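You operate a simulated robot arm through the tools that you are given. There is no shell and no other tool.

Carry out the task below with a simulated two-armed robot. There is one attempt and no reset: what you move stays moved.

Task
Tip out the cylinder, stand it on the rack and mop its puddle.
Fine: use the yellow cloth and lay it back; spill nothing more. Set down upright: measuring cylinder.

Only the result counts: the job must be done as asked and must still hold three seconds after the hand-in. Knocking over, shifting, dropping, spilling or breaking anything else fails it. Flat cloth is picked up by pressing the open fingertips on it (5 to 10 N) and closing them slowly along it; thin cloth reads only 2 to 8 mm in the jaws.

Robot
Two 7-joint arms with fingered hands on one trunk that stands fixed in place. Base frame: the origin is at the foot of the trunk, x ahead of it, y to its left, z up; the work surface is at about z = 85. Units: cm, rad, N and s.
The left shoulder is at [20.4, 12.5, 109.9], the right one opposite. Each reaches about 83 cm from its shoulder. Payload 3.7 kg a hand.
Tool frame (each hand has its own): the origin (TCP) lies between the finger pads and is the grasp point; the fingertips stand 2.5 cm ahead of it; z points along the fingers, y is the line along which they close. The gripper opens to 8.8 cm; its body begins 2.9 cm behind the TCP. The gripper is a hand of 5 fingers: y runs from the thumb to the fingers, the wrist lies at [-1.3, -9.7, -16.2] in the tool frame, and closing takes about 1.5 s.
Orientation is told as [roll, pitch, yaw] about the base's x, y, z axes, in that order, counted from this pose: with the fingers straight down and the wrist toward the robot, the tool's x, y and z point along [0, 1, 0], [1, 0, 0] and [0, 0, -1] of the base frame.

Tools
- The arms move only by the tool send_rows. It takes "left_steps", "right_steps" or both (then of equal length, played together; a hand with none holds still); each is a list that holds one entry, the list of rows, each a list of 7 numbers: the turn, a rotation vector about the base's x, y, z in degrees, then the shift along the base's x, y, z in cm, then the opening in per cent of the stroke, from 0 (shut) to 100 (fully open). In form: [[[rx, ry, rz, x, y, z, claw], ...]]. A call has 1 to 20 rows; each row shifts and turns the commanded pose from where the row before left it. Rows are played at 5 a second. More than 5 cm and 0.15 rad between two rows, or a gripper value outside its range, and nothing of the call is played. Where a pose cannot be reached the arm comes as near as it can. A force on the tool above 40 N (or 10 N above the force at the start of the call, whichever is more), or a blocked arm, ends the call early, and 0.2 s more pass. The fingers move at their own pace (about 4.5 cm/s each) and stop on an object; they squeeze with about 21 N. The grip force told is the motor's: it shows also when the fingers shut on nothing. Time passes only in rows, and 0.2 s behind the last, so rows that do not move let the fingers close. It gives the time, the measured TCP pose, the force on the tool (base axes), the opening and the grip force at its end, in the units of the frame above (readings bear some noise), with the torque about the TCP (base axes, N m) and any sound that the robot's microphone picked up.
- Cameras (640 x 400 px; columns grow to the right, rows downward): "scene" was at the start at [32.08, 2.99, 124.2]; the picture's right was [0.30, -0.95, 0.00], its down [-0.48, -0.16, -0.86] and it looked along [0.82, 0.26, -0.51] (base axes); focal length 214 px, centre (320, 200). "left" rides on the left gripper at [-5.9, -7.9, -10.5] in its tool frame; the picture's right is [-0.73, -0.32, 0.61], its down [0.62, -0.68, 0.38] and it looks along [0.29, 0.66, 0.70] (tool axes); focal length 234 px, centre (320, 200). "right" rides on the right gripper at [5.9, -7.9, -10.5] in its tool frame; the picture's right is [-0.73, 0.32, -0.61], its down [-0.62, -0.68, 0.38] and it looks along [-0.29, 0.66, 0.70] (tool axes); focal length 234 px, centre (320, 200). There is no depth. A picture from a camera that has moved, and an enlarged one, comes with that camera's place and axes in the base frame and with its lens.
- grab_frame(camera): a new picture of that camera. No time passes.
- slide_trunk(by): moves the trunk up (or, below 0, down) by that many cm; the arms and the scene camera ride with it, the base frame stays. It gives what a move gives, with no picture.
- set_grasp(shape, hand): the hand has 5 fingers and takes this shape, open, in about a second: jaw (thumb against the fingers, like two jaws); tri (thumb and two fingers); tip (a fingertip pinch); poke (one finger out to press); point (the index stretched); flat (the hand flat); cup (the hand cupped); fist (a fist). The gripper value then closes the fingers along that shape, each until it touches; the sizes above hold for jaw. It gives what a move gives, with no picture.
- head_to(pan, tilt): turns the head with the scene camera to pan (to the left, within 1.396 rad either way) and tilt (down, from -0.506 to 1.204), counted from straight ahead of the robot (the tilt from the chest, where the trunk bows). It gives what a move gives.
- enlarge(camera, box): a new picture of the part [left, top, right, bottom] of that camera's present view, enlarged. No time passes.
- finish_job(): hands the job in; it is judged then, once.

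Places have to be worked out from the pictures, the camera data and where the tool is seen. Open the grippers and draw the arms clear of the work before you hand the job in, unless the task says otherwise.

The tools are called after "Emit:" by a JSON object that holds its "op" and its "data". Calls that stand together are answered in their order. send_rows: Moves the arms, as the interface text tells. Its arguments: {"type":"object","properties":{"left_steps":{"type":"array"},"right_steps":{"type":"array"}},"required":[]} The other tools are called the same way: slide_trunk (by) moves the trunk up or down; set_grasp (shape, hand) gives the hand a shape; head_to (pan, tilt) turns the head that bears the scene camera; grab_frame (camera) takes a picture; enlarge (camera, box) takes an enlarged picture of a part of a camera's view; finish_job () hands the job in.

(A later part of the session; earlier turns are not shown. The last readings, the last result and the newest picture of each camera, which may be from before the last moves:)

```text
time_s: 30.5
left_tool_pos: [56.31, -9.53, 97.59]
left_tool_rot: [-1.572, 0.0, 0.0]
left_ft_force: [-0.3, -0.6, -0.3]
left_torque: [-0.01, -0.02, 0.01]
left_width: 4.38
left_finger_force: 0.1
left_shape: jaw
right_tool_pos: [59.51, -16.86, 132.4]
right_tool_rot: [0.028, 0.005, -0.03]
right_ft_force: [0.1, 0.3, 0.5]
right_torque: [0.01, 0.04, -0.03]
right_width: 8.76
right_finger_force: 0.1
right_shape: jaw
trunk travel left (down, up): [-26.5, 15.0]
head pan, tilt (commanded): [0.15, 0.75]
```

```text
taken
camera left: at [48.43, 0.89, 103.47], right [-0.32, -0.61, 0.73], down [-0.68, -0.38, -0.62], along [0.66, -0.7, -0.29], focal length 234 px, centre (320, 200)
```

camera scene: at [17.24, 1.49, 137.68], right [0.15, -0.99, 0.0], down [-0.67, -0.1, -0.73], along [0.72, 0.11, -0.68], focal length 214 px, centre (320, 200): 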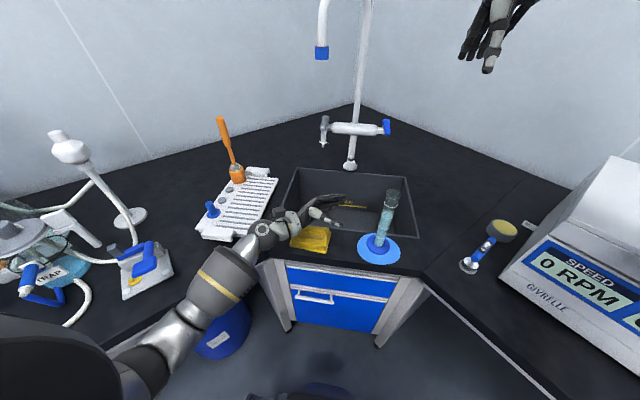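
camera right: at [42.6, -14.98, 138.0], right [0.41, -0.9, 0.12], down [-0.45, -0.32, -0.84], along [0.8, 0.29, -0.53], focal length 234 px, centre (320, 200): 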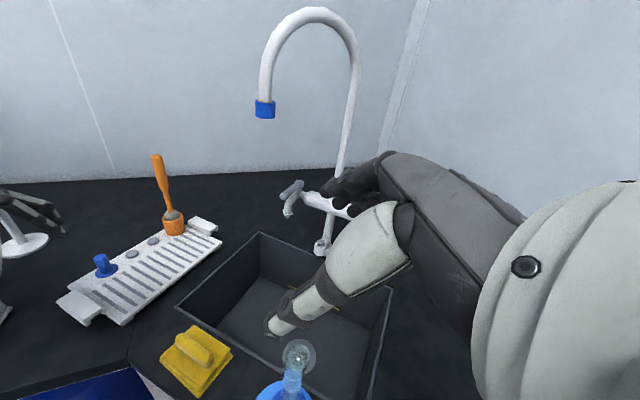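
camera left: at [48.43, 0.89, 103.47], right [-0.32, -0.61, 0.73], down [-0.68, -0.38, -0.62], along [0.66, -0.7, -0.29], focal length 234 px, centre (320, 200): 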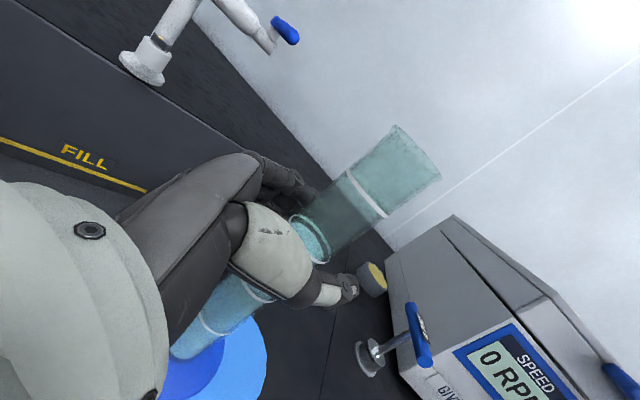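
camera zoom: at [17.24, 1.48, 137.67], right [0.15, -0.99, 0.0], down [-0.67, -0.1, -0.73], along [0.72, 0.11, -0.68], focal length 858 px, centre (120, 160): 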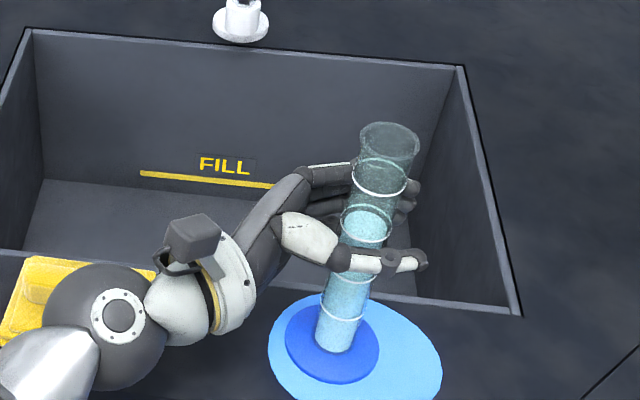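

The cylinder stands undisturbed in the half-open hand. I'll now close fully in small steps to get a real squeeze.

Emit:
{"op": "send_rows", "data": {"left_steps": [[[0, 0, 0, 0, 0, 0, 42], [0, 0, 0, 0, 0, 0, 35], [0, 0, 0, 0, 0, 0, 29], [0, 0, 0, 0, 0, 0, 23], [0, 0, 0, 0, 0, 0, 18], [0, 0, 0, 0, 0, 0, 13], [0, 0, 0, 0, 0, 0, 8], [0, 0, 0, 0, 0, 0, 4], [0, 0, 0, 0, 0, 0, 0], [0, 0, 0, 0, 0, 0, 0], [0, 0, 0, 0, 0, 0, 0]]]}}

Emit:
{"op": "enlarge", "data": {"camera": "scene", "box": [310, 160, 430, 260]}}

Emit:
{"op": "grab_frame", "data": {"camera": "left"}}

```text
time_s: 32.9
left_tool_pos: [56.39, -9.58, 97.63]
left_tool_rot: [-1.571, 0.0, -0.001]
left_ft_force: [0.0, 0.1, 0.2]
left_torque: [-0.01, -0.14, 0.02]
left_width: 1.02
left_finger_force: 21.1
left_shape: jaw
right_tool_pos: [59.47, -16.78, 132.37]
right_tool_rot: [0.029, 0.006, -0.03]
right_ft_force: [-1.2, 1.1, -0.3]
right_torque: [-0.02, 0.03, -0.04]
right_width: 8.75
right_finger_force: 0.0
right_shape: jaw
trunk travel left (down, up): [-26.5, 15.0]
head pan, tilt (commanded): [0.15, 0.75]
```

```text
4.00 times, centred on (370, 210) of scene
camera zoom: at [17.25, 1.48, 137.67], right [0.15, -0.99, 0.0], down [-0.67, -0.1, -0.73], along [0.72, 0.11, -0.68], focal length 858 px, centre (120, 160)
```

zoom: 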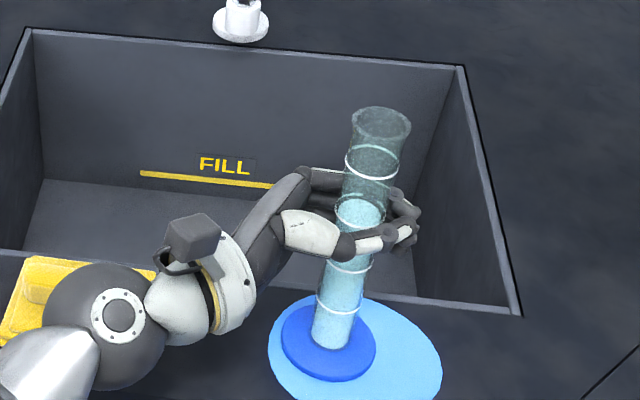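

```text
taken
camera left: at [48.44, 0.89, 103.5], right [-0.32, -0.61, 0.73], down [-0.68, -0.38, -0.62], along [0.66, -0.7, -0.29], focal length 234 px, centre (320, 200)
```

left: 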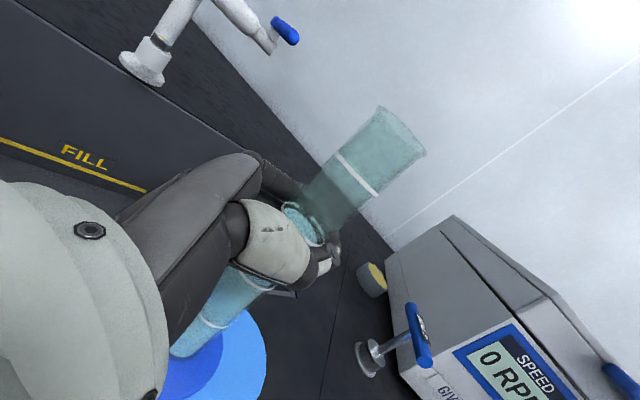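

Grip force is 21 N now at a width of 1.02, with the cylinder still upright. I'll lift 2 cm slowly and check whether it comes along.

Emit:
{"op": "send_rows", "data": {"left_steps": [[[0, 0, 0, 0, 0, 0.2, 0], [0, 0, 0, 0, 0, 0.3, 0], [0, 0, 0, 0, 0, 0.4, 0], [0, 0, 0, 0, 0, 0.4, 0], [0, 0, 0, 0, 0, 0.4, 0], [0, 0, 0, 0, 0, 0.3, 0], [0, 0, 0, 0, 0, 0, 0]]]}}

Emit:
{"op": "enlarge", "data": {"camera": "scene", "box": [310, 160, 430, 260]}}

Emit:
{"op": "grab_frame", "data": {"camera": "left"}}

```text
time_s: 34.5
left_tool_pos: [56.35, -9.79, 99.58]
left_tool_rot: [-1.57, -0.001, -0.001]
left_ft_force: [0.0, 0.0, -1.8]
left_torque: [-0.03, -0.02, 0.02]
left_width: 1.01
left_finger_force: 20.9
left_shape: jaw
right_tool_pos: [59.47, -16.92, 132.38]
right_tool_rot: [0.028, 0.005, -0.031]
right_ft_force: [0.2, 0.0, -0.8]
right_torque: [0.04, 0.01, -0.03]
right_width: 8.77
right_finger_force: 0.2
right_shape: jaw
trunk travel left (down, up): [-26.5, 15.0]
head pan, tilt (commanded): [0.15, 0.75]
```

```text
4.00 times, centred on (370, 210) of scene
camera zoom: at [17.26, 1.48, 137.67], right [0.15, -0.99, 0.0], down [-0.67, -0.1, -0.73], along [0.72, 0.11, -0.68], focal length 858 px, centre (120, 160)
```

zoom: 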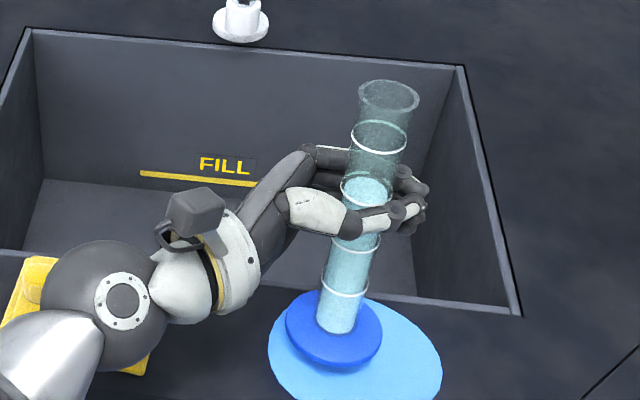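

```text
taken
camera left: at [48.45, 0.85, 105.47], right [-0.32, -0.61, 0.73], down [-0.68, -0.38, -0.62], along [0.66, -0.7, -0.29], focal length 234 px, centre (320, 200)
```

left: 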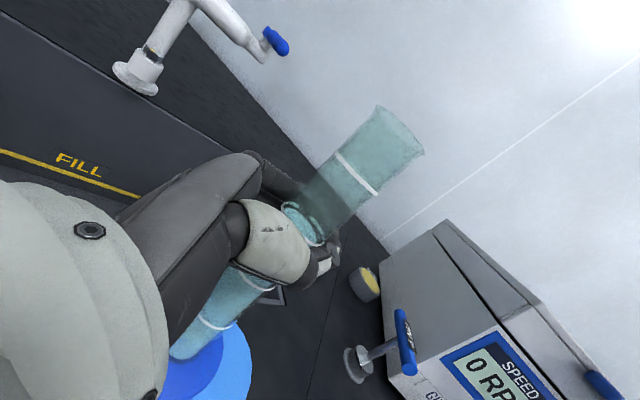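

The cylinder lifts with the hand (about 1.9 N load, same place in the grip). I'll raise it further and carry it smoothly over the sink's middle, about [72, 8].

Emit:
{"op": "send_rows", "data": {"left_steps": [[[0, 0, 0, 0, 0, 0.5, 0], [0, 0, 0, 0, 0, 1, 0], [0, 0, 0, 0, 0, 1, 0], [0, 0, 0, 0, 0, 1, 0], [0, 0, 0, 0.3, 0.3, 1, 0], [0, 0, 0, 0.6, 0.7, 0.8, 0], [0, 0, 0, 0.9, 1, 0.6, 0], [0, 0, 0, 1.1, 1.3, 0.2, 0], [0, 0, 0, 1.2, 1.4, 0, 0], [0, 0, 0, 1.2, 1.4, 0, 0], [0, 0, 0, 1.2, 1.4, 0, 0], [0, 0, 0, 1.2, 1.4, 0, 0], [0, 0, 0, 1.2, 1.4, 0, 0], [0, 0, 0, 1.2, 1.4, 0, 0], [0, 0, 0, 1.2, 1.4, 0, 0], [0, 0, 0, 1.2, 1.4, 0, 0], [0, 0, 0, 1.2, 1.3, 0, 0], [0, 0, 0, 0.8, 0.9, 0, 0], [0, 0, 0, 0.4, 0.5, 0, 0], [0, 0, 0, 0, 0, 0, 0]]]}}

Emit:
{"op": "grab_frame", "data": {"camera": "scene"}}

Emit:
{"op": "grab_frame", "data": {"camera": "left"}}

```text
time_s: 38.7
left_tool_pos: [71.2, 7.45, 105.71]
left_tool_rot: [-1.571, 0.001, 0.0]
left_ft_force: [0.5, 0.7, -2.6]
left_torque: [-0.04, -0.01, -0.01]
left_width: 1.01
left_finger_force: 21.0
left_shape: jaw
right_tool_pos: [59.48, -16.9, 132.37]
right_tool_rot: [0.029, 0.006, -0.029]
right_ft_force: [-0.2, 0.5, 0.7]
right_torque: [0.01, 0.0, 0.02]
right_width: 8.73
right_finger_force: 0.1
right_shape: jaw
trunk travel left (down, up): [-26.5, 15.0]
head pan, tilt (commanded): [0.15, 0.75]
```

```text
taken
camera scene: at [17.26, 1.49, 137.67], right [0.15, -0.99, 0.0], down [-0.67, -0.1, -0.73], along [0.72, 0.11, -0.68], focal length 214 px, centre (320, 200)
```

scene: 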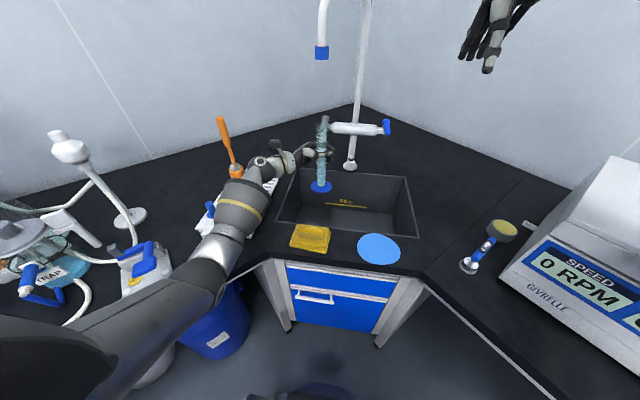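

```text
taken
camera left: at [63.31, 18.0, 111.61], right [-0.32, -0.61, 0.73], down [-0.68, -0.38, -0.62], along [0.66, -0.7, -0.29], focal length 234 px, centre (320, 200)
```

left: 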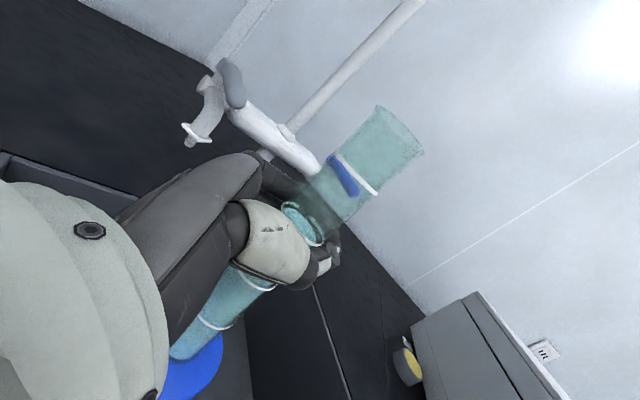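

The cylinder hangs over the sink basin and the hand tracked well. I'll start tipping it to the right (toward -y), first by 60° to check the arm follows.

Emit:
{"op": "send_rows", "data": {"left_steps": [[[4, 0, 0, 0, 0, 0, 0], [7, 0, 0, 0, 0, 0, 0], [7, 0, 0, 0, 0, 0, 0], [7, 0, 0, 0, 0, 0, 0], [7, 0, 0, 0, 0, 0, 0], [7, 0, 0, 0, 0, 0, 0], [7, 0, 0, 0, 0, 0, 0], [7, 0, 0, 0, 0, 0, 0], [5, 0, 0, 0, 0, 0, 0], [2, 0, 0, 0, 0, 0, 0], [0, 0, 0, 0, 0, 0, 0]]]}}

Emit:
{"op": "enlarge", "data": {"camera": "scene", "box": [230, 100, 440, 260]}}

Emit:
{"op": "grab_frame", "data": {"camera": "left"}}

```text
time_s: 41.1
left_tool_pos: [71.17, 7.53, 105.6]
left_tool_rot: [-0.521, 0.002, 0.001]
left_ft_force: [-0.2, 0.5, -1.2]
left_torque: [-0.08, -0.03, -0.02]
left_width: 1.03
left_finger_force: 21.0
left_shape: jaw
right_tool_pos: [59.41, -16.94, 132.37]
right_tool_rot: [0.028, 0.006, -0.031]
right_ft_force: [-0.2, 0.4, -0.3]
right_torque: [0.02, 0.0, 0.0]
right_width: 8.75
right_finger_force: 0.1
right_shape: jaw
trunk travel left (down, up): [-26.5, 15.0]
head pan, tilt (commanded): [0.15, 0.75]
```

```text
2.50 times, centred on (335, 180) of scene
camera zoom: at [17.27, 1.49, 137.67], right [0.15, -0.99, 0.0], down [-0.67, -0.1, -0.73], along [0.72, 0.11, -0.68], focal length 536 px, centre (282, 250)
```

zoom: 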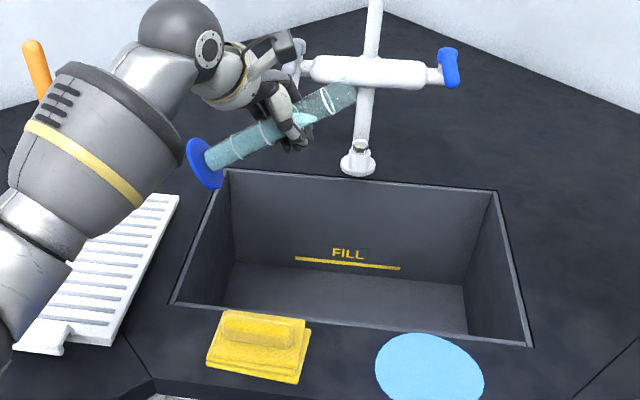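

```text
taken
camera left: at [63.32, 7.76, 117.69], right [-0.32, -0.93, -0.16], down [-0.68, 0.35, -0.64], along [0.66, -0.1, -0.75], focal length 234 px, centre (320, 200)
```

left: 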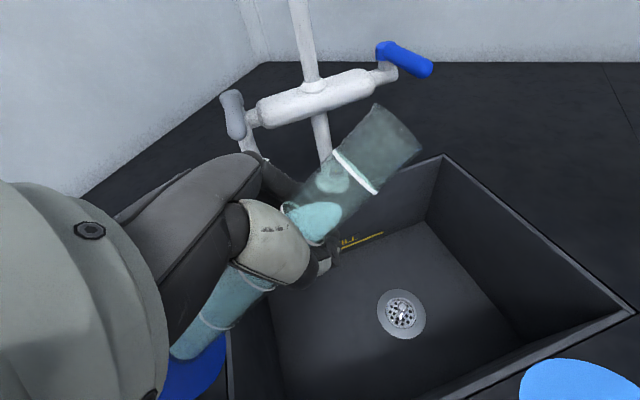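

At 60° tilt the mouth is at about [70, 0, 110], well inside the basin outline, and the liquid has reached the upper section. I'll continue slowly to about 95° while lowering a bit.

Emit:
{"op": "send_rows", "data": {"left_steps": [[[3, 0, 0, 0, 0, -0.3, 0], [3, 0, 0, 0, 0, -0.4, 0], [3, 0, 0, 0, 0, -0.4, 0], [3, 0, 0, 0, 0, -0.4, 0], [3, 0, 0, 0, 0, -0.4, 0], [3, 0, 0, 0, 0, -0.4, 0], [3, 0, 0, 0, 0, -0.4, 0], [3, 0, 0, 0, 0, -0.4, 0], [3, 0, 0, 0, 0, -0.4, 0], [3, 0, 0, 0, 0, -0.4, 0], [3, 0, 0, 0, 0, 0, 0], [2, 0, 0, 0, 0, 0, 0], [0, 0, 0, 0, 0, 0, 0], [0, 0, 0, 0, 0, 0, 0], [0, 0, 0, 0, 0, 0, 0]]]}}

Emit:
{"op": "enlarge", "data": {"camera": "scene", "box": [230, 100, 440, 260]}}

Emit:
{"op": "grab_frame", "data": {"camera": "left"}}

```text
time_s: 44.3
left_tool_pos: [71.27, 7.63, 101.86]
left_tool_rot: [0.087, 0.0, 0.001]
left_ft_force: [-0.3, 0.8, 0.2]
left_torque: [-0.05, 0.03, -0.02]
left_width: 1.04
left_finger_force: 21.2
left_shape: jaw
right_tool_pos: [59.41, -16.84, 132.31]
right_tool_rot: [0.03, 0.005, -0.031]
right_ft_force: [0.3, 0.4, 0.7]
right_torque: [-0.02, 0.05, 0.01]
right_width: 8.8
right_finger_force: 0.1
right_shape: jaw
trunk travel left (down, up): [-26.5, 15.0]
head pan, tilt (commanded): [0.15, 0.75]
```

```text
2.50 times, centred on (335, 180) of scene
camera zoom: at [17.26, 1.49, 137.67], right [0.15, -0.99, 0.0], down [-0.67, -0.1, -0.73], along [0.72, 0.11, -0.68], focal length 536 px, centre (282, 250)
```

zoom: 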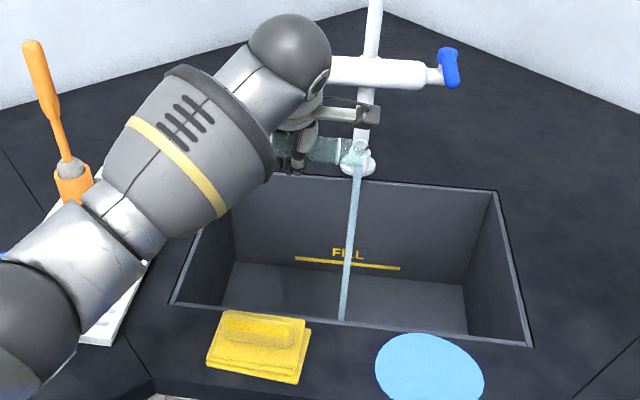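

```text
taken
camera left: at [63.37, 0.78, 111.74], right [-0.32, -0.67, -0.67], down [-0.68, 0.65, -0.33], along [0.66, 0.35, -0.67], focal length 234 px, centre (320, 200)
```

left: 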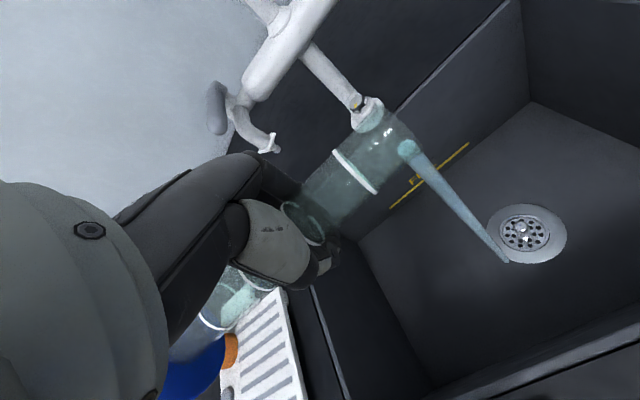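

The liquid is pouring as a clean stream into the basin near the drain. I'll tip further to about 125° and hold to drain it all.

Emit:
{"op": "send_rows", "data": {"left_steps": [[[3, 0, 0, 0, 0, 0, 0], [3, 0, 0, 0, 0, 0, 0], [3, 0, 0, 0, 0, 0, 0], [3, 0, 0, 0, 0, 0, 0], [3, 0, 0, 0, 0, 0, 0], [3, 0, 0, 0, 0, 0, 0], [3, 0, 0, 0, 0, 0, 0], [3, 0, 0, 0, 0, 0, 0], [3, 0, 0, 0, 0, 0, 0], [3, 0, 0, 0, 0, 0, 0], [0, 0, 0, 0, 0, 0, 0], [0, 0, 0, 0, 0, 0, 0], [0, 0, 0, 0, 0, 0, 0], [0, 0, 0, 0, 0, 0, 0], [0, 0, 0, 0, 0, 0, 0], [0, 0, 0, 0, 0, 0, 0], [0, 0, 0, 0, 0, 0, 0], [0, 0, 0, 0, 0, 0, 0]]]}}

Emit:
{"op": "enlarge", "data": {"camera": "scene", "box": [230, 100, 440, 260]}}

Emit:
{"op": "grab_frame", "data": {"camera": "left"}}

```text
time_s: 48.1
left_tool_pos: [71.21, 7.58, 101.77]
left_tool_rot: [0.61, 0.001, 0.001]
left_ft_force: [0.3, -0.1, -0.5]
left_torque: [-0.03, 0.01, 0.0]
left_width: 1.01
left_finger_force: 21.0
left_shape: jaw
right_tool_pos: [59.5, -16.92, 132.4]
right_tool_rot: [0.026, 0.005, -0.029]
right_ft_force: [0.0, 0.2, -0.6]
right_torque: [-0.04, 0.0, 0.01]
right_width: 8.75
right_finger_force: 0.0
right_shape: jaw
trunk travel left (down, up): [-26.5, 15.0]
head pan, tilt (commanded): [0.15, 0.75]
```

```text
2.50 times, centred on (335, 180) of scene
camera zoom: at [17.26, 1.48, 137.67], right [0.15, -0.99, 0.0], down [-0.67, -0.1, -0.73], along [0.72, 0.11, -0.68], focal length 536 px, centre (282, 250)
```

zoom: 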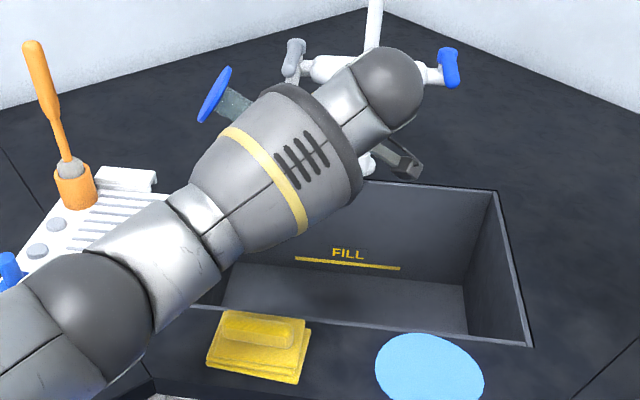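

```text
taken
camera left: at [63.35, -3.25, 107.01], right [-0.32, -0.25, -0.91], down [-0.68, 0.73, 0.04], along [0.66, 0.64, -0.4], focal length 234 px, centre (320, 200)
```

left: 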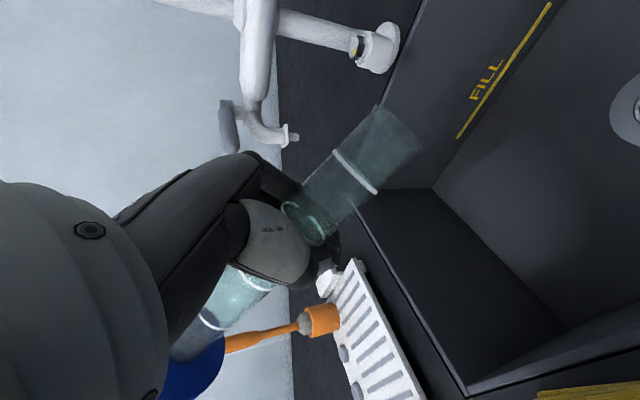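

Tilt is 125° and no stream is visible any more. I'll zoom on the tube to see whether liquid remains.

Emit:
{"op": "enlarge", "data": {"camera": "left", "box": [160, 90, 440, 370]}}

```text
1.43 times, centred on (300, 230) of left
camera zoom: at [63.35, -3.25, 107.01], right [-0.32, -0.25, -0.91], down [-0.68, 0.73, 0.04], along [0.66, 0.64, -0.4], focal length 334 px, centre (349, 157)
```

zoom: 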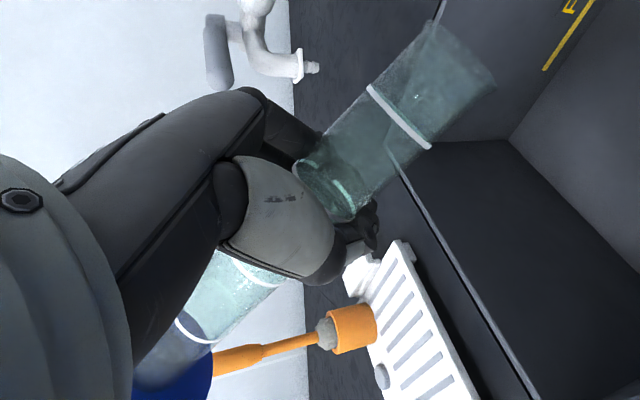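

Part of the tube near the foot still looks bright, maybe just the wall behind it. To be sure I'll tip 15° more and hold a few seconds.

Emit:
{"op": "send_rows", "data": {"left_steps": [[[3, 0, 0, 0, 0, 0.2, 0], [3, 0, 0, 0, 0, 0.2, 0], [3, 0, 0, 0, 0, 0.2, 0], [3, 0, 0, 0, 0, 0.2, 0], [3, 0, 0, 0, 0, 0.2, 0], [0, 0, 0, 0, 0, 0, 0], [0, 0, 0, 0, 0, 0, 0], [0, 0, 0, 0, 0, 0, 0], [0, 0, 0, 0, 0, 0, 0], [0, 0, 0, 0, 0, 0, 0], [0, 0, 0, 0, 0, 0, 0], [0, 0, 0, 0, 0, 0, 0], [0, 0, 0, 0, 0, 0, 0], [0, 0, 0, 0, 0, 0, 0], [0, 0, 0, 0, 0, 0, 0]]]}}

Emit:
{"op": "enlarge", "data": {"camera": "left", "box": [160, 90, 440, 370]}}

Emit:
{"op": "enlarge", "data": {"camera": "scene", "box": [230, 100, 440, 260]}}

```text
time_s: 51.3
left_tool_pos: [71.17, 7.6, 102.74]
left_tool_rot: [0.874, 0.0, 0.003]
left_ft_force: [0.5, 0.3, -0.8]
left_torque: [-0.06, -0.01, 0.0]
left_width: 1.01
left_finger_force: 20.4
left_shape: jaw
right_tool_pos: [59.59, -16.83, 132.36]
right_tool_rot: [0.028, 0.004, -0.03]
right_ft_force: [-0.1, -0.6, 0.6]
right_torque: [0.01, -0.01, 0.0]
right_width: 8.79
right_finger_force: 0.1
right_shape: jaw
trunk travel left (down, up): [-26.5, 15.0]
head pan, tilt (commanded): [0.15, 0.75]
```

```text
1.43 times, centred on (300, 230) of left
camera zoom: at [63.3, -4.21, 105.03], right [-0.32, 0.0, -0.95], down [-0.68, 0.69, 0.23], along [0.66, 0.72, -0.23], focal length 334 px, centre (349, 157)
```

zoom: 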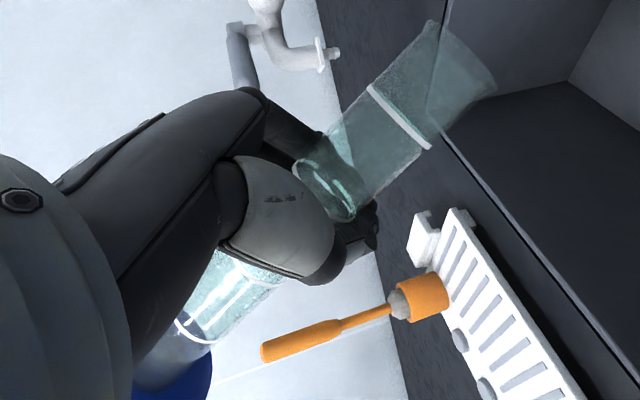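

```text
2.50 times, centred on (335, 180) of scene
camera zoom: at [17.26, 1.48, 137.67], right [0.15, -0.99, 0.0], down [-0.67, -0.1, -0.73], along [0.72, 0.11, -0.68], focal length 536 px, centre (282, 250)
```

zoom: 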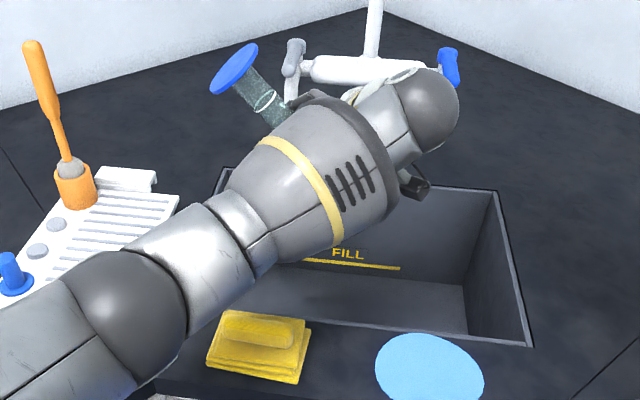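

The tube is clear, so it is empty. I'll turn it back upright over the sink (140° back).

Emit:
{"op": "send_rows", "data": {"left_steps": [[[-4, 0, 0, 0, 0, 0.2, 0], [-7, 0, 0, 0, 0, 0.2, 0], [-7, 0, 0, 0, 0, 0.2, 0], [-7, 0, 0, 0, 0, 0.2, 0], [-7, 0, 0, 0, 0, 0.2, 0], [-7, 0, 0, 0, 0, 0.2, 0], [-7, 0, 0, 0, 0, 0.2, 0], [-7, 0, 0, 0, 0, 0.2, 0], [-7, 0, 0, 0, 0, 0.2, 0], [-7, 0, 0, 0, 0, 0.2, 0], [-7, 0, 0, 0, 0, 0.2, 0], [-7, 0, 0, 0, 0, 0.2, 0], [-8, 0, 0, 0, 0, 0.3, 0], [-8, 0, 0, 0, 0, 0.3, 0], [-8, 0, 0, 0, 0, 0.3, 0], [-8, 0, 0, 0, 0, 0.3, 0], [-8, 0, 0, 0, 0, 0.3, 0], [-8, 0, 0, 0, 0, 0.3, 0], [-7, 0, 0, 0, 0, 0.3, 0], [-4, 0, 0, 0, 0, 0, 0]]]}}

Emit:
{"op": "grab_frame", "data": {"camera": "scene"}}

Emit:
{"op": "grab_frame", "data": {"camera": "left"}}

```text
time_s: 55.5
left_tool_pos: [71.28, 7.5, 107.36]
left_tool_rot: [-1.572, 0.0, 0.0]
left_ft_force: [-0.5, 0.5, -0.6]
left_torque: [-0.01, 0.01, -0.02]
left_width: 1.03
left_finger_force: 21.2
left_shape: jaw
right_tool_pos: [59.71, -16.83, 132.44]
right_tool_rot: [0.028, 0.006, -0.029]
right_ft_force: [-0.4, 0.5, -0.3]
right_torque: [0.02, 0.0, -0.03]
right_width: 8.77
right_finger_force: 0.1
right_shape: jaw
trunk travel left (down, up): [-26.5, 15.0]
head pan, tilt (commanded): [0.15, 0.75]
```

```text
taken
camera scene: at [17.26, 1.48, 137.67], right [0.15, -0.99, 0.0], down [-0.67, -0.1, -0.73], along [0.72, 0.11, -0.68], focal length 214 px, centre (320, 200)
```

scene: 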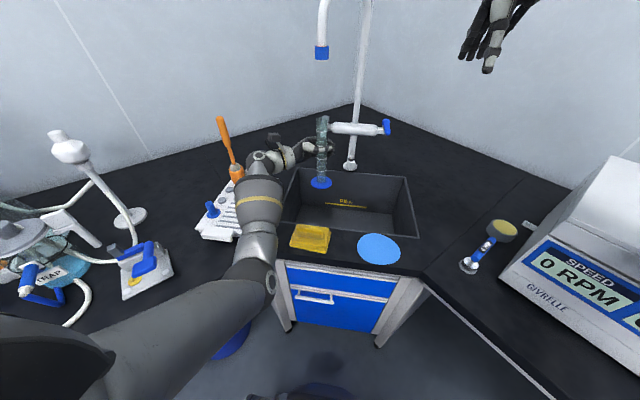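

```text
taken
camera left: at [63.38, 18.04, 113.21], right [-0.32, -0.61, 0.73], down [-0.68, -0.38, -0.62], along [0.66, -0.7, -0.29], focal length 234 px, centre (320, 200)
```

left: 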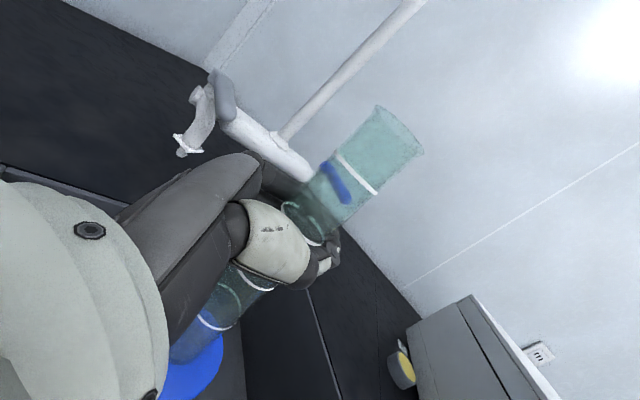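

The cylinder is upright, empty and held firmly. The slotted area works out to about x 54-79, y 28.5-39, so I'll carry it toward [65, 33.5] at height while yawing the hand 25° left.

Emit:
{"op": "send_rows", "data": {"left_steps": [[[0, 0, 1, -0.1, 0.6, 0.1, 0], [0, 0, 1.5, -0.2, 1.1, 0.2, 0], [0, 0, 2, -0.3, 1.5, 0.2, 0], [0, 0, 2, -0.3, 1.5, 0.2, 0], [0, 0, 2, -0.3, 1.5, 0.2, 0], [0, 0, 2, -0.3, 1.5, 0.2, 0], [0, 0, 2, -0.3, 1.5, 0.2, 0], [0, 0, 2, -0.3, 1.5, 0.2, 0], [0, 0, 2, -0.3, 1.5, 0.2, 0], [0, 0, 2, -0.3, 1.5, 0.2, 0], [0, 0, 2, -0.3, 1.5, 0.2, 0], [0, 0, 0, 0, 0, 0, 0]]]}}

Emit:
{"op": "grab_frame", "data": {"camera": "scene"}}

Emit:
{"op": "grab_frame", "data": {"camera": "left"}}

```text
time_s: 58.1
left_tool_pos: [68.36, 22.95, 109.37]
left_tool_rot: [-1.57, -0.001, 0.357]
left_ft_force: [0.0, 0.0, -0.7]
left_torque: [-0.03, -0.01, -0.02]
left_width: 1.01
left_finger_force: 20.9
left_shape: jaw
right_tool_pos: [59.49, -16.9, 132.34]
right_tool_rot: [0.027, 0.005, -0.031]
right_ft_force: [-0.2, -0.1, -0.8]
right_torque: [0.03, 0.0, -0.04]
right_width: 8.78
right_finger_force: 0.0
right_shape: jaw
trunk travel left (down, up): [-26.5, 15.0]
head pan, tilt (commanded): [0.15, 0.75]
```

```text
taken
camera scene: at [17.26, 1.48, 137.67], right [0.15, -0.99, 0.0], down [-0.67, -0.1, -0.73], along [0.72, 0.11, -0.68], focal length 214 px, centre (320, 200)
```

scene: 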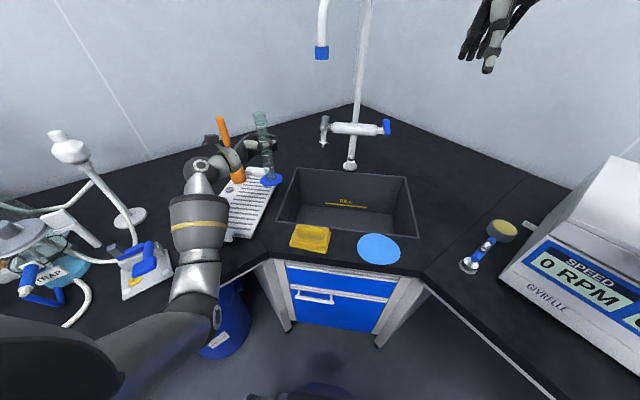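

```text
taken
camera left: at [57.17, 29.93, 115.26], right [-0.09, -0.68, 0.73], down [-0.5, -0.6, -0.62], along [0.86, -0.42, -0.29], focal length 234 px, centre (320, 200)
```

left: 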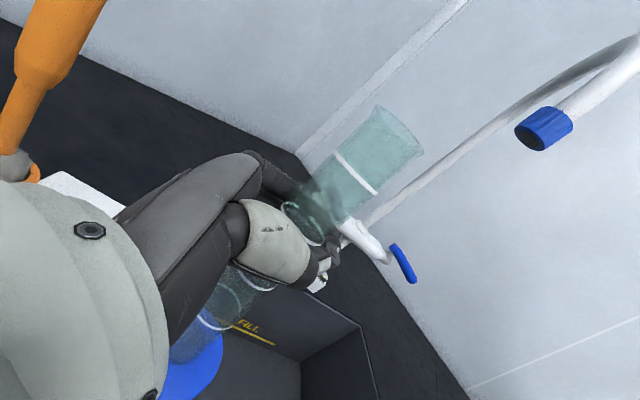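

The arm is clear of the brush (handle about [79.5, 43]). I'll carry the cylinder the rest of the way above the slots, aiming its axis at [63, 33.5], and turn the head toward the rack.

Emit:
{"op": "send_rows", "data": {"left_steps": [[[0, 0, 0.5, -0.3, 0.8, 0, 0], [0, 0, 0.6, -0.45, 1.24, 0, 0], [0, 0, 0.6, -0.45, 1.24, 0, 0], [0, 0, 0.6, -0.45, 1.24, 0, 0], [0, 0, 0.6, -0.45, 1.24, 0, 0], [0, 0, 0.6, -0.45, 1.24, 0, 0], [0, 0, 0.6, -0.45, 1.24, 0, 0], [0, 0, 0.5, -0.4, 1.1, 0, 0], [0, 0, 0.3, -0.2, 0.6, 0, 0], [0, 0, 0, 0, 0, 0, 0]]]}}

Emit:
{"op": "head_to", "data": {"pan": 0.6, "tilt": 0.7}}

Emit:
{"op": "grab_frame", "data": {"camera": "scene"}}

Emit:
{"op": "grab_frame", "data": {"camera": "left"}}

```text
time_s: 60.3
left_tool_pos: [64.57, 32.76, 109.31]
left_tool_rot: [-1.569, 0.001, 0.443]
left_ft_force: [-1.1, -0.2, -1.1]
left_torque: [0.0, -0.01, -0.02]
left_width: 1.02
left_finger_force: 21.0
left_shape: jaw
right_tool_pos: [59.44, -16.83, 132.38]
right_tool_rot: [0.027, 0.006, -0.029]
right_ft_force: [0.4, 0.5, 0.2]
right_torque: [-0.04, 0.01, -0.02]
right_width: 8.78
right_finger_force: 0.0
right_shape: jaw
trunk travel left (down, up): [-26.5, 15.0]
head pan, tilt (commanded): [0.15, 0.75]
```

```text
time_s: 61.2
left_tool_pos: [64.49, 32.77, 109.42]
left_tool_rot: [-1.572, -0.001, 0.445]
left_ft_force: [0.4, -1.0, 0.1]
left_torque: [0.01, 0.0, 0.01]
left_width: 1.03
left_finger_force: 20.4
left_shape: jaw
right_tool_pos: [59.55, -16.87, 132.35]
right_tool_rot: [0.029, 0.004, -0.03]
right_ft_force: [0.3, -0.4, 0.6]
right_torque: [0.03, 0.0, -0.02]
right_width: 8.76
right_finger_force: 0.0
right_shape: jaw
trunk travel left (down, up): [-26.5, 15.0]
head pan, tilt (commanded): [0.6, 0.7]
```

```text
taken
camera scene: at [16.08, 5.04, 138.09], right [0.56, -0.83, 0.0], down [-0.53, -0.36, -0.76], along [0.63, 0.43, -0.64], focal length 214 px, centre (320, 200)
```

scene: 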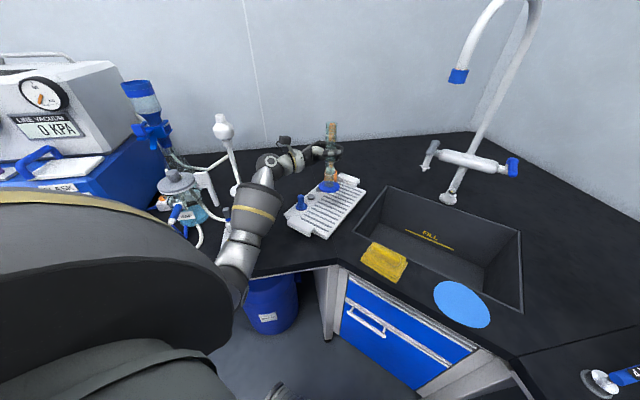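

```text
taken
camera left: at [52.96, 38.85, 115.22], right [-0.03, -0.69, 0.73], down [-0.45, -0.64, -0.62], along [0.89, -0.35, -0.29], focal length 234 px, centre (320, 200)
```

left: 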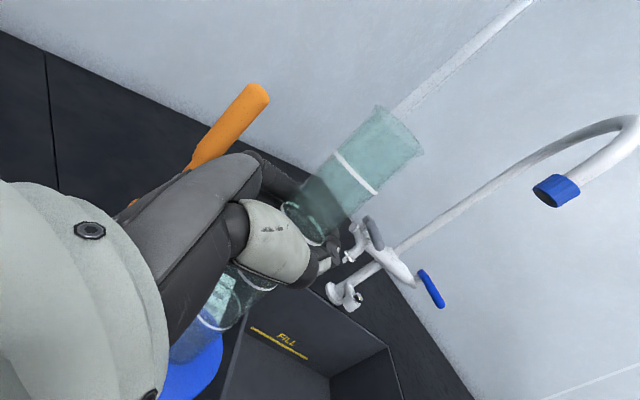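

Zooming in on the rack and cylinder will let me judge the foot's position over the slots.

Emit:
{"op": "enlarge", "data": {"camera": "scene", "box": [260, 110, 400, 250]}}

Emit:
{"op": "enlarge", "data": {"camera": "scene", "box": [100, 60, 300, 320]}}

```text
2.86 times, centred on (330, 180) of scene
camera zoom: at [16.08, 5.04, 138.09], right [0.56, -0.83, 0.0], down [-0.53, -0.36, -0.76], along [0.63, 0.43, -0.64], focal length 613 px, centre (291, 257)
```

zoom: 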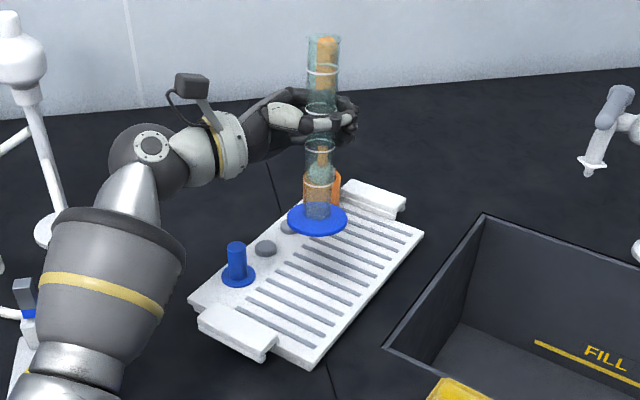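

```text
1.54 times, centred on (200, 190) of scene
camera zoom: at [16.08, 5.04, 138.09], right [0.56, -0.83, 0.0], down [-0.53, -0.36, -0.76], along [0.63, 0.43, -0.64], focal length 330 px, centre (505, 215)
```

zoom: 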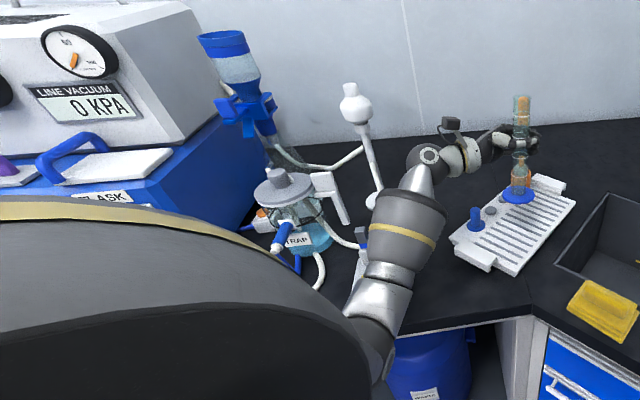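

The foot projects to [63.4, 33.9], centred on the slots, and the tube is vertical within about a degree. I'll lower 6.5 cm, then feel for contact in small steps.

Emit:
{"op": "send_rows", "data": {"left_steps": [[[0, 0, 0, 0, 0, -0.5, 0], [0, 0, 0, 0, 0, -1, 0], [0, 0, 0, 0, 0, -1, 0], [0, 0, 0, 0, 0, -1, 0], [0, 0, 0, 0, 0, -1, 0], [0, 0, 0, 0, 0, -1, 0], [0, 0, 0, 0, 0, -0.7, 0], [0, 0, 0, 0, 0, -0.3, 0], [0, 0, 0, 0, 0, 0, 0]]]}}

Emit:
{"op": "enlarge", "data": {"camera": "scene", "box": [260, 110, 400, 250]}}

Emit:
{"op": "grab_frame", "data": {"camera": "left"}}

```text
time_s: 63.2
left_tool_pos: [64.69, 32.75, 102.9]
left_tool_rot: [-1.569, 0.0, 0.444]
left_ft_force: [0.1, -1.6, -1.7]
left_torque: [-0.03, 0.02, -0.01]
left_width: 1.03
left_finger_force: 21.0
left_shape: jaw
right_tool_pos: [59.52, -16.9, 132.3]
right_tool_rot: [0.028, 0.004, -0.03]
right_ft_force: [-0.5, -0.3, -0.2]
right_torque: [-0.01, -0.03, 0.0]
right_width: 8.78
right_finger_force: 0.1
right_shape: jaw
trunk travel left (down, up): [-26.5, 15.0]
head pan, tilt (commanded): [0.6, 0.7]
```

```text
2.86 times, centred on (330, 180) of scene
camera zoom: at [16.07, 5.03, 138.1], right [0.57, -0.82, 0.0], down [-0.53, -0.36, -0.76], along [0.63, 0.43, -0.64], focal length 613 px, centre (291, 257)
```

zoom: 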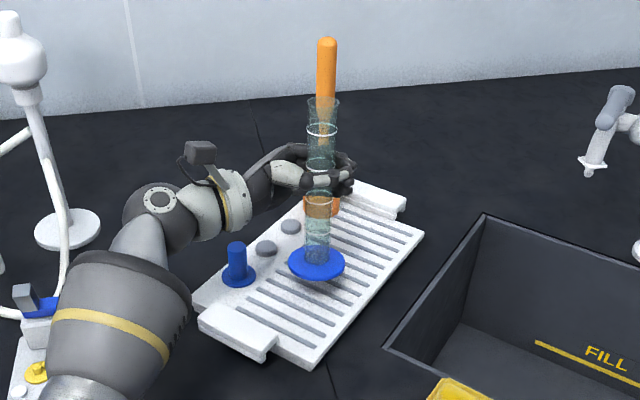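

```text
taken
camera left: at [53.03, 38.78, 108.76], right [-0.03, -0.69, 0.73], down [-0.45, -0.64, -0.62], along [0.89, -0.35, -0.29], focal length 234 px, centre (320, 200)
```

left: 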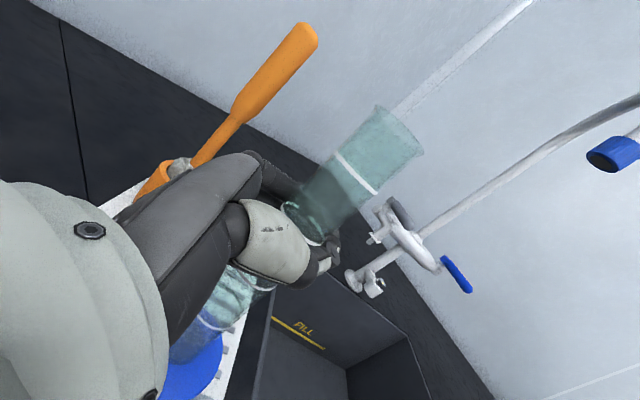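

The foot hovers a few cm above the slats with its shadow beneath. I'll lower 2.2 cm and read the force.

Emit:
{"op": "send_rows", "data": {"left_steps": [[[0, 0, 0, 0, 0, -0.4, 0], [0, 0, 0, 0, 0, -0.5, 0], [0, 0, 0, 0, 0, -0.5, 0], [0, 0, 0, 0, 0, -0.5, 0], [0, 0, 0, 0, 0, -0.3, 0], [0, 0, 0, 0, 0, 0, 0]]]}}

Emit:
{"op": "enlarge", "data": {"camera": "scene", "box": [290, 150, 370, 220]}}

```text
time_s: 64.6
left_tool_pos: [64.58, 32.69, 100.6]
left_tool_rot: [-1.571, 0.0, 0.443]
left_ft_force: [0.5, 0.7, -0.9]
left_torque: [0.01, -0.01, -0.01]
left_width: 1.02
left_finger_force: 21.1
left_shape: jaw
right_tool_pos: [59.42, -16.89, 132.37]
right_tool_rot: [0.029, 0.005, -0.029]
right_ft_force: [1.0, 0.5, 0.2]
right_torque: [0.02, -0.01, -0.01]
right_width: 8.77
right_finger_force: 0.0
right_shape: jaw
trunk travel left (down, up): [-26.5, 15.0]
head pan, tilt (commanded): [0.6, 0.7]
```

```text
5.71 times, centred on (330, 185) of scene
camera zoom: at [16.05, 5.03, 138.1], right [0.57, -0.82, 0.0], down [-0.53, -0.36, -0.77], along [0.63, 0.43, -0.64], focal length 1226 px, centre (263, 286)
```

zoom: 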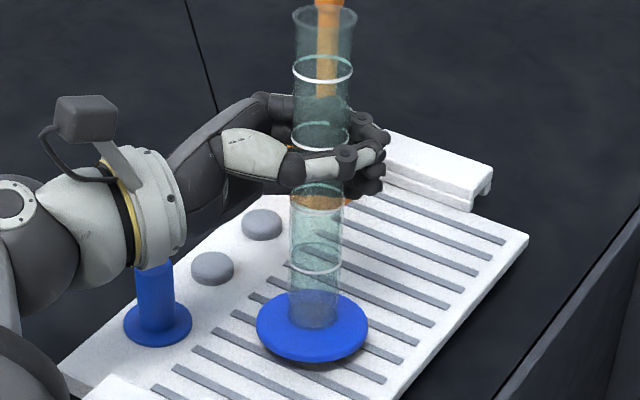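

The gap is under 1 cm now. I'll lower in 0.2 cm steps.

Emit:
{"op": "send_rows", "data": {"left_steps": [[[0, 0, 0, 0, 0, -0.2, 0], [0, 0, 0, 0, 0, -0.2, 0], [0, 0, 0, 0, 0, -0.2, 0], [0, 0, 0, 0, 0, 0, 0]]]}}

Emit:
{"op": "enlarge", "data": {"camera": "scene", "box": [290, 150, 370, 220]}}

```text
time_s: 65.6
left_tool_pos: [64.7, 32.8, 100.03]
left_tool_rot: [-1.571, 0.0, 0.443]
left_ft_force: [0.2, 0.1, -1.5]
left_torque: [-0.03, 0.01, 0.02]
left_width: 1.03
left_finger_force: 21.8
left_shape: jaw
right_tool_pos: [59.62, -16.91, 132.4]
right_tool_rot: [0.028, 0.006, -0.029]
right_ft_force: [0.5, -0.4, -0.6]
right_torque: [0.0, 0.01, 0.0]
right_width: 8.76
right_finger_force: 0.0
right_shape: jaw
trunk travel left (down, up): [-26.5, 15.0]
head pan, tilt (commanded): [0.6, 0.7]
```

```text
5.71 times, centred on (330, 185) of scene
camera zoom: at [16.09, 5.01, 138.1], right [0.57, -0.82, 0.0], down [-0.53, -0.36, -0.76], along [0.63, 0.43, -0.64], focal length 1226 px, centre (263, 286)
```

zoom: 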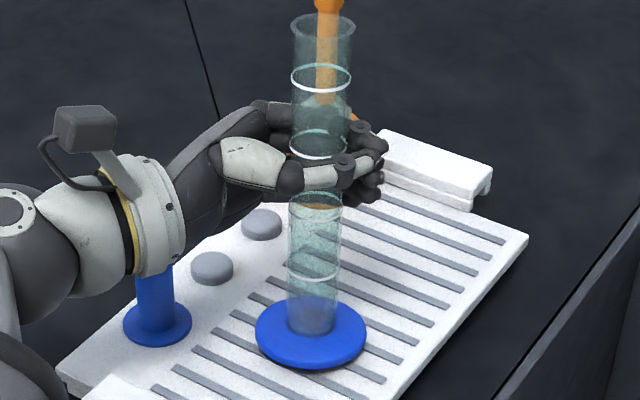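

Emit:
{"op": "send_rows", "data": {"left_steps": [[[0, 0, 0, 0, 0, -0.2, 0], [0, 0, 0, 0, 0, -0.2, 0], [0, 0, 0, 0, 0, 0, 0]]]}}

Emit:
{"op": "enlarge", "data": {"camera": "scene", "box": [290, 150, 370, 220]}}

```text
time_s: 66.4
left_tool_pos: [64.52, 32.77, 99.93]
left_tool_rot: [-1.57, -0.001, 0.443]
left_ft_force: [0.1, 0.5, 4.2]
left_torque: [0.06, -0.02, 0.01]
left_width: 1.01
left_finger_force: 20.7
left_shape: jaw
right_tool_pos: [59.54, -16.84, 132.4]
right_tool_rot: [0.027, 0.005, -0.03]
right_ft_force: [-0.7, 0.3, -0.1]
right_torque: [0.02, 0.0, -0.03]
right_width: 8.77
right_finger_force: 0.2
right_shape: jaw
trunk travel left (down, up): [-26.5, 15.0]
head pan, tilt (commanded): [0.6, 0.7]
```

```text
5.71 times, centred on (330, 185) of scene
camera zoom: at [15.99, 4.99, 138.12], right [0.57, -0.82, 0.0], down [-0.53, -0.36, -0.77], along [0.63, 0.43, -0.64], focal length 1226 px, centre (263, 286)
```

zoom: 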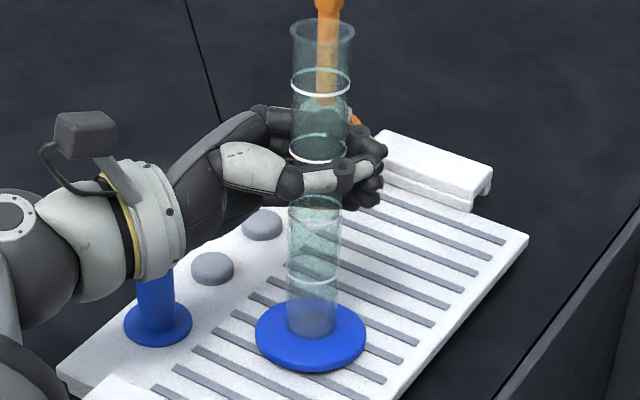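

Contact: +4 N upward, so the foot rests on the slats. I'll relax the small press and open the fingers gradually.

Emit:
{"op": "send_rows", "data": {"left_steps": [[[0, 0, 0, 0, 0, 0.1, 0], [0, 0, 0, 0, 0, 0, 8], [0, 0, 0, 0, 0, 0, 14], [0, 0, 0, 0, 0, 0, 20], [0, 0, 0, 0, 0, 0, 28], [0, 0, 0, 0, 0, 0, 36], [0, 0, 0, 0, 0, 0, 44], [0, 0, 0, 0, 0, 0, 54], [0, 0, 0, 0, 0, 0, 64], [0, 0, 0, 0, 0, 0, 76], [0, 0, 0, 0, 0, 0, 88], [0, 0, 0, 0, 0, 0, 100], [0, 0, 0, 0, 0, 0, 100], [0, 0, 0, 0, 0, 0, 100]]]}}

Emit:
{"op": "enlarge", "data": {"camera": "scene", "box": [290, 150, 370, 220]}}

Emit:
{"op": "grab_frame", "data": {"camera": "left"}}

```text
time_s: 69.4
left_tool_pos: [64.53, 32.84, 99.95]
left_tool_rot: [-1.571, 0.001, 0.444]
left_ft_force: [-0.2, 0.5, -0.3]
left_torque: [-0.01, -0.02, -0.01]
left_width: 8.76
left_finger_force: 0.1
left_shape: jaw
right_tool_pos: [59.58, -17.07, 132.25]
right_tool_rot: [0.028, 0.005, -0.029]
right_ft_force: [0.1, 0.4, 0.4]
right_torque: [0.03, -0.01, -0.04]
right_width: 8.77
right_finger_force: 0.1
right_shape: jaw
trunk travel left (down, up): [-26.5, 15.0]
head pan, tilt (commanded): [0.6, 0.7]
```

```text
5.71 times, centred on (330, 185) of scene
camera zoom: at [16.03, 4.96, 138.11], right [0.57, -0.82, 0.0], down [-0.53, -0.36, -0.77], along [0.63, 0.43, -0.64], focal length 1226 px, centre (263, 286)
```

zoom: 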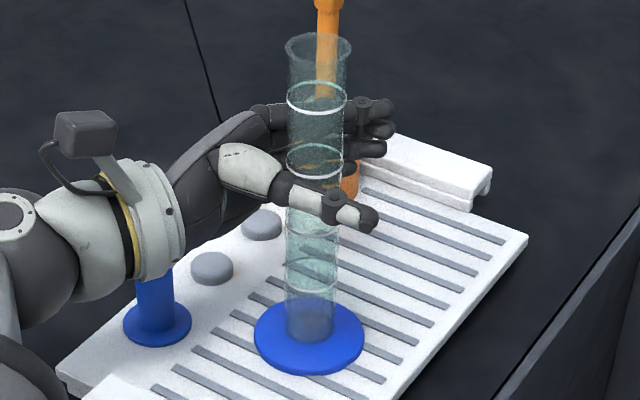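

```text
taken
camera left: at [52.94, 38.8, 105.71], right [-0.03, -0.69, 0.73], down [-0.45, -0.64, -0.62], along [0.89, -0.35, -0.29], focal length 234 px, centre (320, 200)
```

left: 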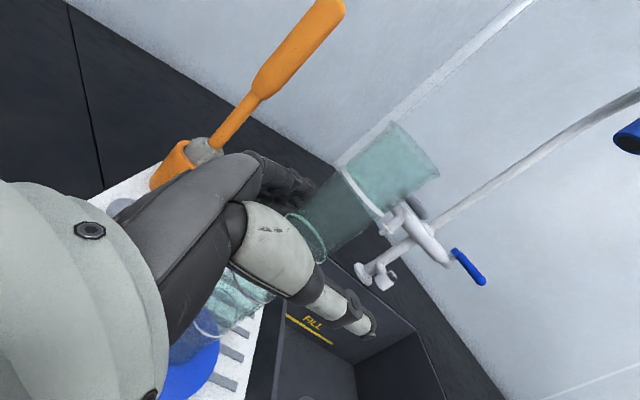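

The cylinder stands freely on the slats, upright. I'll back the open hand straight off along its own axis, then rise clear of the blue peg.

Emit:
{"op": "send_rows", "data": {"left_steps": [[[0, 0, 0, -0.2, 0.45, 0, 100], [0, 0, 0, -0.3, 0.65, 0, 100], [0, 0, 0, -0.4, 0.9, 0, 100], [0, 0, 0, -0.43, 0.9, 0.2, 100], [0, 0, 0, -0.43, 0.9, 0.4, 100], [0, 0, 0, -0.43, 0.9, 0.6, 100], [0, 0, 0, -0.43, 0.9, 0.8, 100], [0, 0, 0, -0.43, 0.9, 1.0, 100], [0, 0, 0, -0.3, 0.6, 1.5, 100], [0, 0, 0, 0, 0, 2, 100], [0, 0, 0, 0, 0, 2, 100], [0, 0, 0, 0, 0, 2, 100], [0, 0, 0, 0, 0, 0, 100]]]}}

Emit:
{"op": "enlarge", "data": {"camera": "scene", "box": [240, 100, 400, 240]}}

Emit:
{"op": "grab_frame", "data": {"camera": "left"}}

```text
time_s: 72.2
left_tool_pos: [61.42, 39.85, 110.25]
left_tool_rot: [-1.571, 0.002, 0.444]
left_ft_force: [-0.2, 0.1, 0.2]
left_torque: [-0.02, 0.01, -0.01]
left_width: 8.76
left_finger_force: 0.0
left_shape: jaw
right_tool_pos: [59.42, -16.85, 132.29]
right_tool_rot: [0.028, 0.006, -0.029]
right_ft_force: [-0.5, 0.4, -0.1]
right_torque: [0.03, 0.03, 0.04]
right_width: 8.76
right_finger_force: 0.1
right_shape: jaw
trunk travel left (down, up): [-26.5, 15.0]
head pan, tilt (commanded): [0.6, 0.7]
```

```text
2.86 times, centred on (320, 170) of scene
camera zoom: at [16.08, 5.06, 138.09], right [0.57, -0.82, 0.0], down [-0.53, -0.36, -0.76], along [0.63, 0.43, -0.64], focal length 613 px, centre (320, 286)
```

zoom: 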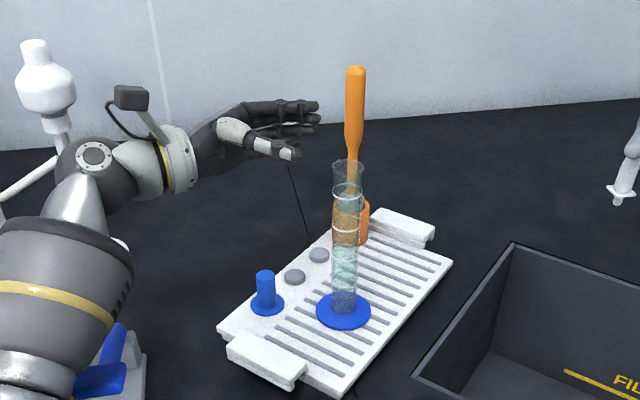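

```text
taken
camera left: at [49.7, 45.91, 116.11], right [-0.03, -0.69, 0.73], down [-0.45, -0.64, -0.62], along [0.89, -0.35, -0.29], focal length 234 px, centre (320, 200)
```

left: 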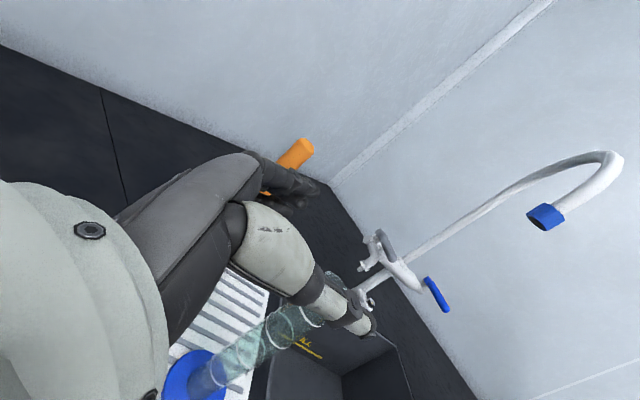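

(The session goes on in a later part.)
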